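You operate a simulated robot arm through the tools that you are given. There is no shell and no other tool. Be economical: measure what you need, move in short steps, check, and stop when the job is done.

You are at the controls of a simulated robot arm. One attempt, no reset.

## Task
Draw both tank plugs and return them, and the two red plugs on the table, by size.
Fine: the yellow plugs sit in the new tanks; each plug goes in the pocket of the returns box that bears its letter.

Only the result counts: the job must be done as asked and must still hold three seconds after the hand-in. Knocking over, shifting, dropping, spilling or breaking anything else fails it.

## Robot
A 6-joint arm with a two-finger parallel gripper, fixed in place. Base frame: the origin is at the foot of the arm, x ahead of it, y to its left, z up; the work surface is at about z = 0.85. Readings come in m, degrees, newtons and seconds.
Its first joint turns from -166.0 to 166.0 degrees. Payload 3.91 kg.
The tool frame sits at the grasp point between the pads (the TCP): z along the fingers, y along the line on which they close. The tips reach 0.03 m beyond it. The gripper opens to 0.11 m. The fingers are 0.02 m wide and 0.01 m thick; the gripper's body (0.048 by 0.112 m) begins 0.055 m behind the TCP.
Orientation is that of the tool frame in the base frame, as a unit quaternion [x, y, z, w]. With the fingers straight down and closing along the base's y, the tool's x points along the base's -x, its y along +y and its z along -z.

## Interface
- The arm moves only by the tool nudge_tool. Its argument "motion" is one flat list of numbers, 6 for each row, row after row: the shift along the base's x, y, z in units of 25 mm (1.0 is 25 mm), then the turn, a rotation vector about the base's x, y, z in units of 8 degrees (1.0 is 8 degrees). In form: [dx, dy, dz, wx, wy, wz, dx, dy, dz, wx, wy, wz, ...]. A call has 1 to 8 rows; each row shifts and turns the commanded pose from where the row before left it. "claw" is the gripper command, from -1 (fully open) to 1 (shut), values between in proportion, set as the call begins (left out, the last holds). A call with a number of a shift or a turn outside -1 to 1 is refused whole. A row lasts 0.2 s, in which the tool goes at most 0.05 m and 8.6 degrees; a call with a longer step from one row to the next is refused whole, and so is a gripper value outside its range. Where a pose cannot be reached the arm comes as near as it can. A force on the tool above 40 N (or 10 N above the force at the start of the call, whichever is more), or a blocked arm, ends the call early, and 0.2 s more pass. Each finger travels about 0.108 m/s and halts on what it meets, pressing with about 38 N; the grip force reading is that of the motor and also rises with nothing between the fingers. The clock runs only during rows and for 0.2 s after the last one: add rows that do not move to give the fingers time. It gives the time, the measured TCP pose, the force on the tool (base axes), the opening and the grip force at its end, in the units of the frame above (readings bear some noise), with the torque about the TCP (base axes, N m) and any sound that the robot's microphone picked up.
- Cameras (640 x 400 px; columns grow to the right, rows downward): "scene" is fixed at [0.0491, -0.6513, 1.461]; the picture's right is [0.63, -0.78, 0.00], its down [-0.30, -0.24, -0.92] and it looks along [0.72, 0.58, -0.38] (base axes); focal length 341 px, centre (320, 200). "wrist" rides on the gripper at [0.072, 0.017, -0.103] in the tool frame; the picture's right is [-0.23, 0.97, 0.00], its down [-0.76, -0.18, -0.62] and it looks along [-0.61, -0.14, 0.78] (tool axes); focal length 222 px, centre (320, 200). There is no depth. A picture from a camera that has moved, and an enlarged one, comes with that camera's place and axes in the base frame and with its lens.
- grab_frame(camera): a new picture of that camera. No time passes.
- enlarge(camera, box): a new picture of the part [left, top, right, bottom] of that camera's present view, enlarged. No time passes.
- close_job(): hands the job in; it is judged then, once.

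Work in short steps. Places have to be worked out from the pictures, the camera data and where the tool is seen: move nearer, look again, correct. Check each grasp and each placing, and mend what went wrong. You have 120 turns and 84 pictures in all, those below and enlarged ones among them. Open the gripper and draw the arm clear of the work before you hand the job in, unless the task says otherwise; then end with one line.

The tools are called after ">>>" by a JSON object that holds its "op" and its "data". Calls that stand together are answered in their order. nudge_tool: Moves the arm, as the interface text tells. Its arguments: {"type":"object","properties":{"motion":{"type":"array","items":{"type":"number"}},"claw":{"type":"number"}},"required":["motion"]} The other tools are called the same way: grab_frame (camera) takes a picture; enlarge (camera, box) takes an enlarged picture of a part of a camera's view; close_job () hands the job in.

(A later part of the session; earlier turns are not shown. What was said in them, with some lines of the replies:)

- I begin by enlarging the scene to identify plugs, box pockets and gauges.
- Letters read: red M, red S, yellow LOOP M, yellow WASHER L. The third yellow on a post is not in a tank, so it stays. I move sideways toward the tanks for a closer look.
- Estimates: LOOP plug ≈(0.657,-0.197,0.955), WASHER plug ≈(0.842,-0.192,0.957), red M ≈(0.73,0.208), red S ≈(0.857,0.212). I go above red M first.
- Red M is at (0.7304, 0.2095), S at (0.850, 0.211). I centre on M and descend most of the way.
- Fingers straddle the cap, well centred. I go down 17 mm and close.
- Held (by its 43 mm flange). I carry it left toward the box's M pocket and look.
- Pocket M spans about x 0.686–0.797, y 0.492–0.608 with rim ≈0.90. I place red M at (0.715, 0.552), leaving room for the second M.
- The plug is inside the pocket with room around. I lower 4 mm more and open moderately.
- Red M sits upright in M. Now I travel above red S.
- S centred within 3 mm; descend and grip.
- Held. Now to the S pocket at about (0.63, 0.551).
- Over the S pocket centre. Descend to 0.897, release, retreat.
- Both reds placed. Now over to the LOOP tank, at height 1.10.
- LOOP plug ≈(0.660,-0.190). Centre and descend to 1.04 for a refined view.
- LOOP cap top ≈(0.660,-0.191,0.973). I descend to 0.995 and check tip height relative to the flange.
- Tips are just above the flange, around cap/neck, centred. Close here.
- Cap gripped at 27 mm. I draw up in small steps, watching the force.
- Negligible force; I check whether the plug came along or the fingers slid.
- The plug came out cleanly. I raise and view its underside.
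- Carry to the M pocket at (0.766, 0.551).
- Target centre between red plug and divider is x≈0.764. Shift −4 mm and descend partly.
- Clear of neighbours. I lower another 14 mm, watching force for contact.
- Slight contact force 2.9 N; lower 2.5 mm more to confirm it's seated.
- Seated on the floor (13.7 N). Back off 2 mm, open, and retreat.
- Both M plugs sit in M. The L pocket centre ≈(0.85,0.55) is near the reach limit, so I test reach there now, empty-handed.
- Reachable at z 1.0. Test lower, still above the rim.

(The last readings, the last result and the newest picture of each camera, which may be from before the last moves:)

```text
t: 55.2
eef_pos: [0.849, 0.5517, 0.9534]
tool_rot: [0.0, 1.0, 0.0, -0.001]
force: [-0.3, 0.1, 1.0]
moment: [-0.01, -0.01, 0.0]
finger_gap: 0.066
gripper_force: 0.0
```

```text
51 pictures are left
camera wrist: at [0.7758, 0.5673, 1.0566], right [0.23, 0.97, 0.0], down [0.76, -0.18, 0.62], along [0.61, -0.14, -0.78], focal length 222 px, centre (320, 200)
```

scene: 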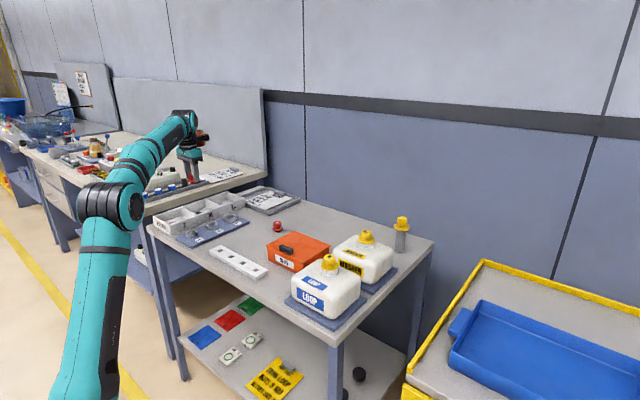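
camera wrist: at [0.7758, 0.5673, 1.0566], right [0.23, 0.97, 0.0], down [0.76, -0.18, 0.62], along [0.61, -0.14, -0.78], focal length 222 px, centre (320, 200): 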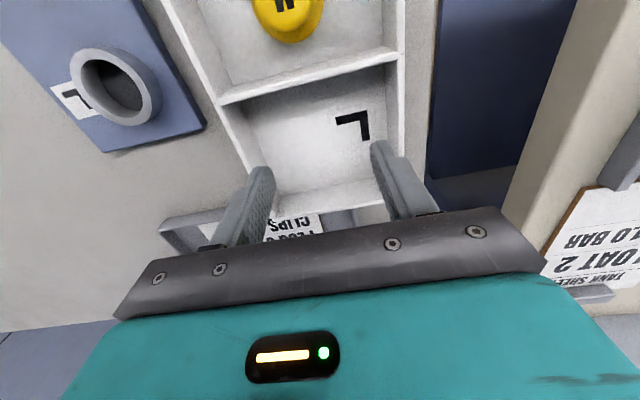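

Reach is fine. Now raise and cross to the WASHER plug at ≈(0.842,-0.192).

>>> {"op": "nudge_tool", "data": {"motion": [0, 0, 1, 0, 0, 0, 0, 0, 1, 0, 0, 0, 0, -1, 1, 0, 0, 0, 0, -1, 1, 0, 0, 0, 0, -1, 1, 0, 0, 0, 0, -1, 1, 0, 0, 0, 0, -1, 0, 0, 0, 0, 0, -1, 0, 0, 0, 0]}}

>>> {"op": "nudge_tool", "data": {"motion": [0, -1, 0, 0, 0, 0, 0, -1, 0, 0, 0, 0, 0, -1, 0, 0, 0, 0, 0, -1, 0, 0, 0, 0, 0, -1, 0, 0, 0, 0, 0, -1, 0, 0, 0, 0, 0, -1, 0, 0, 0, 0, 0, -1, 0, 0, 0, 0]}}

>>> {"op": "nudge_tool", "data": {"motion": [0, -1, 0, 0, 0, 0, 0, -1, 0, 0, 0, 0, 0, -1, 0, 0, 0, 0, 0, -1, 0, 0, 0, 0, 0, -1, 0, 0, 0, 0, 0, -1, 0, 0, 0, 0, 0, -1, 0, 0, 0, 0, 0, -1, 0, 0, 0, 0]}}

>>> {"op": "nudge_tool", "data": {"motion": [0, -1, 0, 0, 0, 0, 0, -1, 0, 0, 0, 0, 0, -1, 0, 0, 0, 0, 0, -1, 0, 0, 0, 0, 0, -1, 0, 0, 0, 0, 0, -1, 0, 0, 0, 0, 0, -1, 0, 0, 0, 0]}}

>>> {"op": "grab_frame", "data": {"camera": "wrist"}}

```text
t: 57.0
eef_pos: [0.8487, 0.4021, 1.1034]
tool_rot: [0.0, 1.0, 0.0, 0.0]
force: [0.2, 0.3, -0.9]
moment: [-0.03, 0.02, -0.04]
finger_gap: 0.0659
gripper_force: 0.0
```

```text
t: 58.8
eef_pos: [0.8483, 0.2023, 1.1025]
tool_rot: [0.0, 1.0, 0.0, 0.0]
force: [0.2, 0.1, -0.3]
moment: [-0.05, 0.0, 0.01]
finger_gap: 0.0658
gripper_force: 0.0
```

```text
t: 60.6
eef_pos: [0.8502, -0.0009, 1.1044]
tool_rot: [0.0, 1.0, 0.001, 0.0]
force: [0.2, 0.0, 1.1]
moment: [-0.01, 0.03, 0.01]
finger_gap: 0.0661
gripper_force: 0.3
```

```text
t: 62.2
eef_pos: [0.8469, -0.1738, 1.1024]
tool_rot: [0.0, 1.0, 0.001, 0.0]
force: [0.8, 0.2, -0.2]
moment: [-0.04, -0.02, -0.01]
finger_gap: 0.0662
gripper_force: 0.1
```

```text
50 pictures are left
camera wrist: at [0.7745, -0.1568, 1.2061], right [0.23, 0.97, 0.0], down [0.76, -0.18, 0.62], along [0.61, -0.14, -0.78], focal length 222 px, centre (320, 200)
```

wrist: 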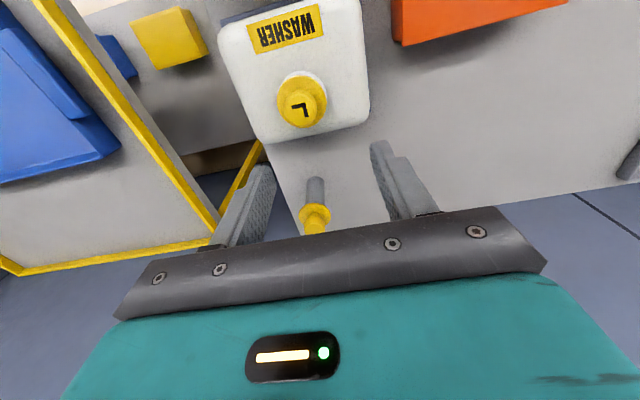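

WASHER cap ≈(0.837,-0.193), similar height. Centre, descend to ~1.0 and check.

>>> {"op": "nudge_tool", "data": {"motion": [-0.4, -0.76, 0, 0, 0, 0, 0, 0, -1, 0, 0, 0, 0, 0, -1, 0, 0, 0, 0, 0, -1, 0, 0, 0, 0, 0, -1, 0, 0, 0, 0, 0, -0.1, 0, 0, 0, 0, 0, 0, 0, 0, 0]}}

>>> {"op": "enlarge", "data": {"camera": "wrist", "box": [220, 80, 420, 220]}}

>>> {"op": "enlarge", "data": {"camera": "scene", "box": [330, 205, 402, 250]}}

```text
t: 63.8
eef_pos: [0.8369, -0.1934, 0.9986]
tool_rot: [0.0, 1.0, 0.0, 0.0]
force: [0.1, -0.7, 0.3]
moment: [-0.02, 0.01, -0.01]
finger_gap: 0.0659
gripper_force: 0.1
```

```text
2.86 times, centred on (320, 150) of wrist
camera zoom: at [0.7636, -0.177, 1.1023], right [0.23, 0.97, 0.0], down [0.76, -0.18, 0.62], along [0.61, -0.14, -0.78], focal length 635 px, centre (320, 343)
```

zoom: 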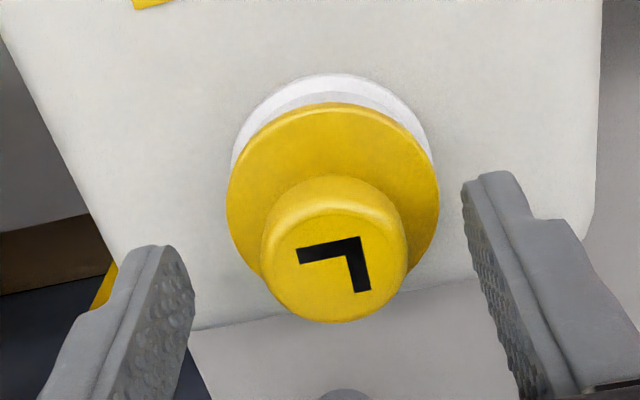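

```text
8.89 times, centred on (366, 228) of scene
camera zoom: at [0.0491, -0.6513, 1.461], right [0.63, -0.78, 0.0], down [-0.3, -0.24, -0.92], along [0.72, 0.58, -0.38], focal length 3030 px, centre (-89, -44)
```

zoom: 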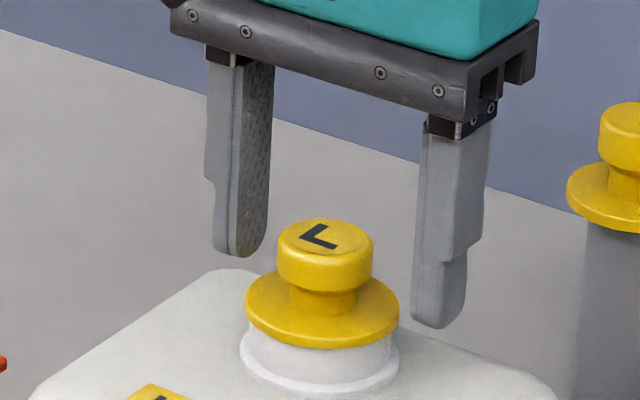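

Lower 3 mm, shift +3 mm in y, then grip the cap.

>>> {"op": "nudge_tool", "data": {"motion": [0.04, 0.12, -0.13, 0, 0, 0, 0, 0, 0, 0, 0, 0]}}

>>> {"op": "nudge_tool", "data": {"motion": [0, 0, 0, 0, 0, 0, 0, 0, 0, 0, 0, 0, 0, 0, 0, 0, 0, 0], "claw": 1}}

>>> {"op": "nudge_tool", "data": {"motion": [0, 0, 0.1, 0, 0, 0, 0, 0, 0.2, 0, 0, 0, 0, 0, 0.2, 0, 0, 0]}}

>>> {"op": "enlarge", "data": {"camera": "scene", "box": [320, 195, 410, 265]}}

```text
t: 64.4
eef_pos: [0.8391, -0.1907, 0.9955]
tool_rot: [0.0, 1.0, 0.001, 0.0]
force: [0.4, -0.2, 0.4]
moment: [0.01, -0.03, -0.01]
finger_gap: 0.0661
gripper_force: 0.1
```

```text
t: 65.2
eef_pos: [0.8383, -0.1897, 0.996]
tool_rot: [0.0, 1.0, 0.0, 0.001]
force: [-0.6, 5.9, 0.5]
moment: [0.28, 0.01, -0.04]
finger_gap: 0.0276
gripper_force: 37.7
```

```text
t: 66.0
eef_pos: [0.8379, -0.1911, 1.0088]
tool_rot: [0.0, 1.0, 0.0, -0.001]
force: [-0.9, 0.4, -0.1]
moment: [-0.01, 0.02, 0.02]
finger_gap: 0.0272
gripper_force: 38.3
```

```text
5.71 times, centred on (365, 230) of scene
camera zoom: at [0.0491, -0.6513, 1.461], right [0.63, -0.78, 0.0], down [-0.3, -0.24, -0.92], along [0.72, 0.58, -0.38], focal length 1948 px, centre (63, 29)
```

zoom: 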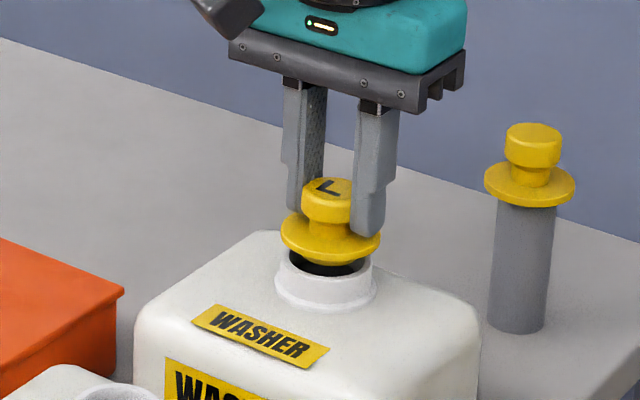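

The L plug is drawn. Raise to 1.11 and carry to the L pocket at (0.85,0.552).

>>> {"op": "nudge_tool", "data": {"motion": [0, 0, 1, 0, 0, 0, 0, 0, 1, 0, 0, 0, 0, 0, 1, 0, 0, 0, 0, 0, 1, 0, 0, 0, 0, 1, 0, 0, 0, 0, 0, 1, 0, 0, 0, 0, 0, 1, 0, 0, 0, 0, 0, 1, 0, 0, 0, 0]}}

>>> {"op": "nudge_tool", "data": {"motion": [0, 1, 0, 0, 0, 0, 0, 1, 0, 0, 0, 0, 0, 1, 0, 0, 0, 0, 0, 1, 0, 0, 0, 0, 0, 1, 0, 0, 0, 0, 0, 1, 0, 0, 0, 0, 0, 1, 0, 0, 0, 0, 0, 1, 0, 0, 0, 0]}}

>>> {"op": "nudge_tool", "data": {"motion": [0, 1, 0, 0, 0, 0, 0, 1, 0, 0, 0, 0, 0, 1, 0, 0, 0, 0, 0, 1, 0, 0, 0, 0, 0, 1, 0, 0, 0, 0, 0, 1, 0, 0, 0, 0, 0, 1, 0, 0, 0, 0, 0, 1, 0, 0, 0, 0]}}

>>> {"op": "nudge_tool", "data": {"motion": [0, 1, 0, 0, 0, 0, 0, 1, 0, 0, 0, 0, 0.1, 1, 0, 0, 0, 0, 0.1, 1, 0, 0, 0, 0, 0.1, 1, 0, 0, 0, 0, 0.1, 1, 0, 0, 0, 0, 0, 1, 0, 0, 0, 0, 0, 1, 0, 0, 0, 0]}}

>>> {"op": "nudge_tool", "data": {"motion": [0, 0.9, 0, 0, 0, 0, 0, 0.8, -1, 0, 0, 0, 0, 0, -1, 0, 0, 0, 0, 0, -1, 0, 0, 0, 0, 0, -1, 0, 0, 0, 0, 0, -1, 0, 0, 0]}}

>>> {"op": "grab_frame", "data": {"camera": "wrist"}}

```text
t: 67.8
eef_pos: [0.8389, -0.0906, 1.1106]
tool_rot: [0.0, 1.0, -0.001, -0.001]
force: [0.3, 0.9, -1.3]
moment: [0.02, -0.04, -0.01]
finger_gap: 0.0275
gripper_force: 37.4
```

```text
t: 69.6
eef_pos: [0.8387, 0.11, 1.108]
tool_rot: [0.0, 1.0, 0.001, 0.0]
force: [0.1, 0.3, -1.1]
moment: [0.05, 0.02, -0.01]
finger_gap: 0.0271
gripper_force: 38.4
```

```text
t: 71.4
eef_pos: [0.837, 0.3086, 1.1097]
tool_rot: [0.001, 1.0, 0.0, 0.0]
force: [-0.1, -1.2, 0.5]
moment: [0.02, 0.0, 0.0]
finger_gap: 0.0274
gripper_force: 37.7
```

```text
t: 73.2
eef_pos: [0.8388, 0.5018, 1.0974]
tool_rot: [0.0, 1.0, 0.0, 0.0]
force: [-0.3, -0.8, 0.0]
moment: [0.04, -0.03, -0.01]
finger_gap: 0.0273
gripper_force: 37.5
out of reach, approached as far as the arm can: row 7, 8
```

```text
t: 74.6
eef_pos: [0.833, 0.5409, 0.9654]
tool_rot: [0.0, 1.0, 0.0, -0.001]
force: [-0.2, 0.0, 0.9]
moment: [0.05, -0.03, 0.02]
finger_gap: 0.0274
gripper_force: 38.0
out of reach, approached as far as the arm can: row 1
```

```text
46 pictures are left
camera wrist: at [0.7585, 0.5581, 1.0704], right [0.23, 0.97, 0.0], down [0.76, -0.18, 0.62], along [0.61, -0.14, -0.78], focal length 222 px, centre (320, 200)
```

wrist: 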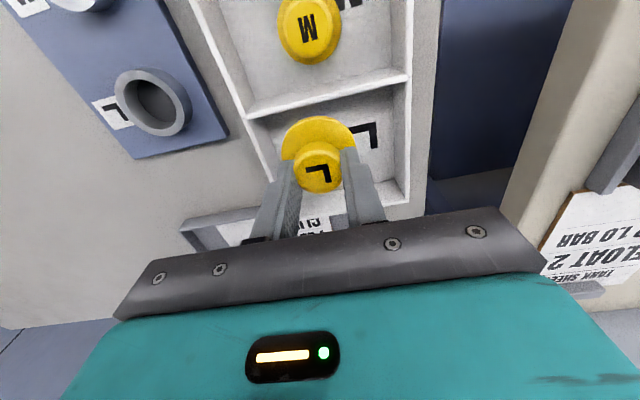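

Now within reach at lower height. Shift to (0.849, 0.55) and lower to 0.915.

>>> {"op": "nudge_tool", "data": {"motion": [0.6, 0.36, 0, 0, 0, 0, 0, 0, -1, 0, 0, 0, 0, 0, -1, 0, 0, 0, 0, 0, 0, 0, 0, 0]}}

>>> {"op": "enlarge", "data": {"camera": "wrist", "box": [200, 20, 440, 230]}}

```text
t: 75.6
eef_pos: [0.8468, 0.5507, 0.9144]
tool_rot: [0.0, 1.0, 0.0, 0.0]
force: [-0.3, -0.3, -0.7]
moment: [0.0, -0.05, -0.01]
finger_gap: 0.0273
gripper_force: 38.7
```

```text
1.90 times, centred on (320, 125) of wrist
camera zoom: at [0.7736, 0.5669, 1.0195], right [0.23, 0.97, 0.0], down [0.76, -0.18, 0.62], along [0.61, -0.14, -0.78], focal length 423 px, centre (320, 343)
```

zoom: 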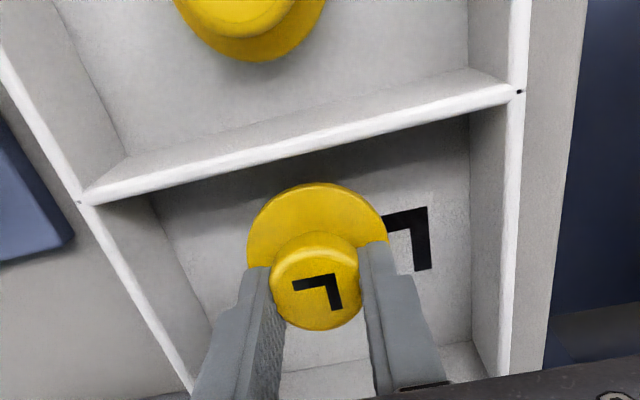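

Inside the L pocket. Lower to ≈0.902 and check contact.

>>> {"op": "nudge_tool", "data": {"motion": [0, 0, -0.25, 0, 0, 0, 0, 0, -0.25, 0, 0, 0, 0, 0, 0, 0, 0, 0]}}

```text
t: 76.4
eef_pos: [0.8464, 0.5504, 0.9031]
tool_rot: [0.0, 1.0, 0.0, -0.001]
force: [0.0, -0.9, -0.4]
moment: [0.01, 0.03, 0.0]
finger_gap: 0.0273
gripper_force: 38.5
```

No contact yet; 2.5 mm more.

>>> {"op": "nudge_tool", "data": {"motion": [0, 0, -0.1, 0, 0, 0, 0, 0, 0, 0, 0, 0]}}

```text
t: 77.0
eef_pos: [0.8462, 0.5502, 0.9025]
tool_rot: [-0.001, 1.0, -0.001, 0.001]
force: [2.5, 0.0, 15.4]
moment: [-0.11, -0.03, 0.02]
finger_gap: 0.0274
gripper_force: 37.8
```

Seated (15 N). Relieve, open, and retreat upward and back.

>>> {"op": "nudge_tool", "data": {"motion": [0, 0, 0.08, 0, 0, 0, 0, 0, 0, 0, 0, 0]}}

>>> {"op": "nudge_tool", "data": {"motion": [0, 0, 0, 0, 0, 0, 0, 0, 0, 0, 0, 0], "claw": -0.2}}

>>> {"op": "nudge_tool", "data": {"motion": [0, 0, 1, 0, 0, 0, 0, 0, 1, 0, 0, 0, 0, 0, 1, 0, 0, 0, -0.5, 0, 1, 0, 0, 0, -1, 0, 1, 0, 0, 0, -1, 0, 1, 0, 0, 0, -1, 0, 1, 0, 0, 0, -1, 0, 1, 0, 0, 0]}}

>>> {"op": "nudge_tool", "data": {"motion": [-1, -1, 0, 0, 0, 0, -1, -1, 0, 0, 0, 0, -1, -1, 0, 0, 0, 0, -1, -1, 0, 0, 0, 0, -1, -1, 0, 0, 0, 0, 0, -1, 0, 0, 0, 0, 0, -1, 0, 0, 0, 0, 0, -1, 0, 0, 0, 0], "claw": -1}}

>>> {"op": "grab_frame", "data": {"camera": "scene"}}

>>> {"op": "enlarge", "data": {"camera": "scene", "box": [145, 170, 255, 240]}}

```text
t: 77.6
eef_pos: [0.8462, 0.5511, 0.9027]
tool_rot: [0.0, 1.0, 0.0, 0.0]
force: [-0.1, -0.2, 2.0]
moment: [-0.05, -0.02, 0.01]
finger_gap: 0.0273
gripper_force: 38.2
```

```text
t: 78.2
eef_pos: [0.8459, 0.5498, 0.9039]
tool_rot: [0.0, 1.0, -0.001, 0.001]
force: [0.7, 0.5, -0.6]
moment: [0.03, -0.01, 0.02]
finger_gap: 0.0662
gripper_force: 0.0
```

```text
t: 80.0
eef_pos: [0.7367, 0.5495, 1.1054]
tool_rot: [-0.001, 1.0, -0.001, -0.001]
force: [1.0, -0.1, -0.1]
moment: [-0.03, 0.08, 0.0]
finger_gap: 0.0661
gripper_force: 0.1
```

```text
t: 81.8
eef_pos: [0.6098, 0.352, 1.1051]
tool_rot: [0.0, 1.0, 0.0, 0.0]
force: [-0.3, 0.0, 0.6]
moment: [-0.03, 0.0, 0.0]
finger_gap: 0.1098
gripper_force: 0.0
```

```text
44 pictures are left
```

scene: 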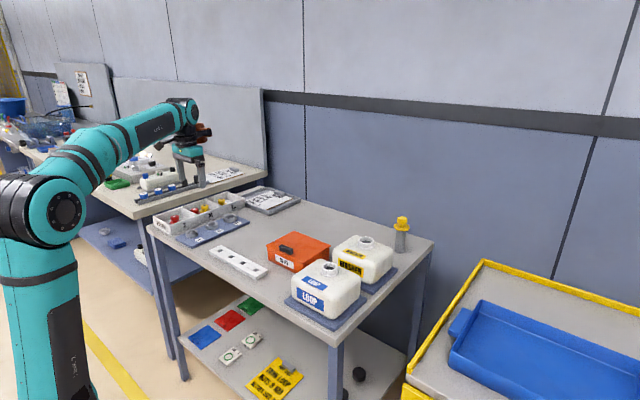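

```text
5.71 times, centred on (200, 205) of scene
camera zoom: at [0.0491, -0.6513, 1.461], right [0.63, -0.78, 0.0], down [-0.3, -0.24, -0.92], along [0.72, 0.58, -0.38], focal length 1948 px, centre (1006, 171)
```

zoom: 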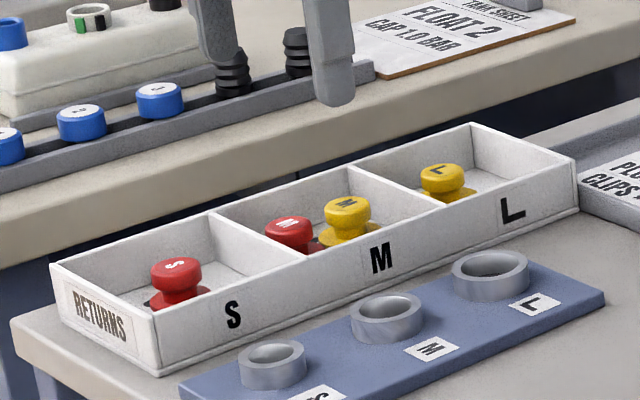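

All four plugs are upright in their lettered pockets, both tanks are open, and nothing else has moved. The gripper is open and clear, so I hand in.

>>> {"op": "close_job", "data": {}}

```text
The job is handed in.
```

All four plugs are in the returns box by letter: red S in S, red M and the LOOP tank's M plug in M, and the WASHER tank's L plug in L; the job is handed in.
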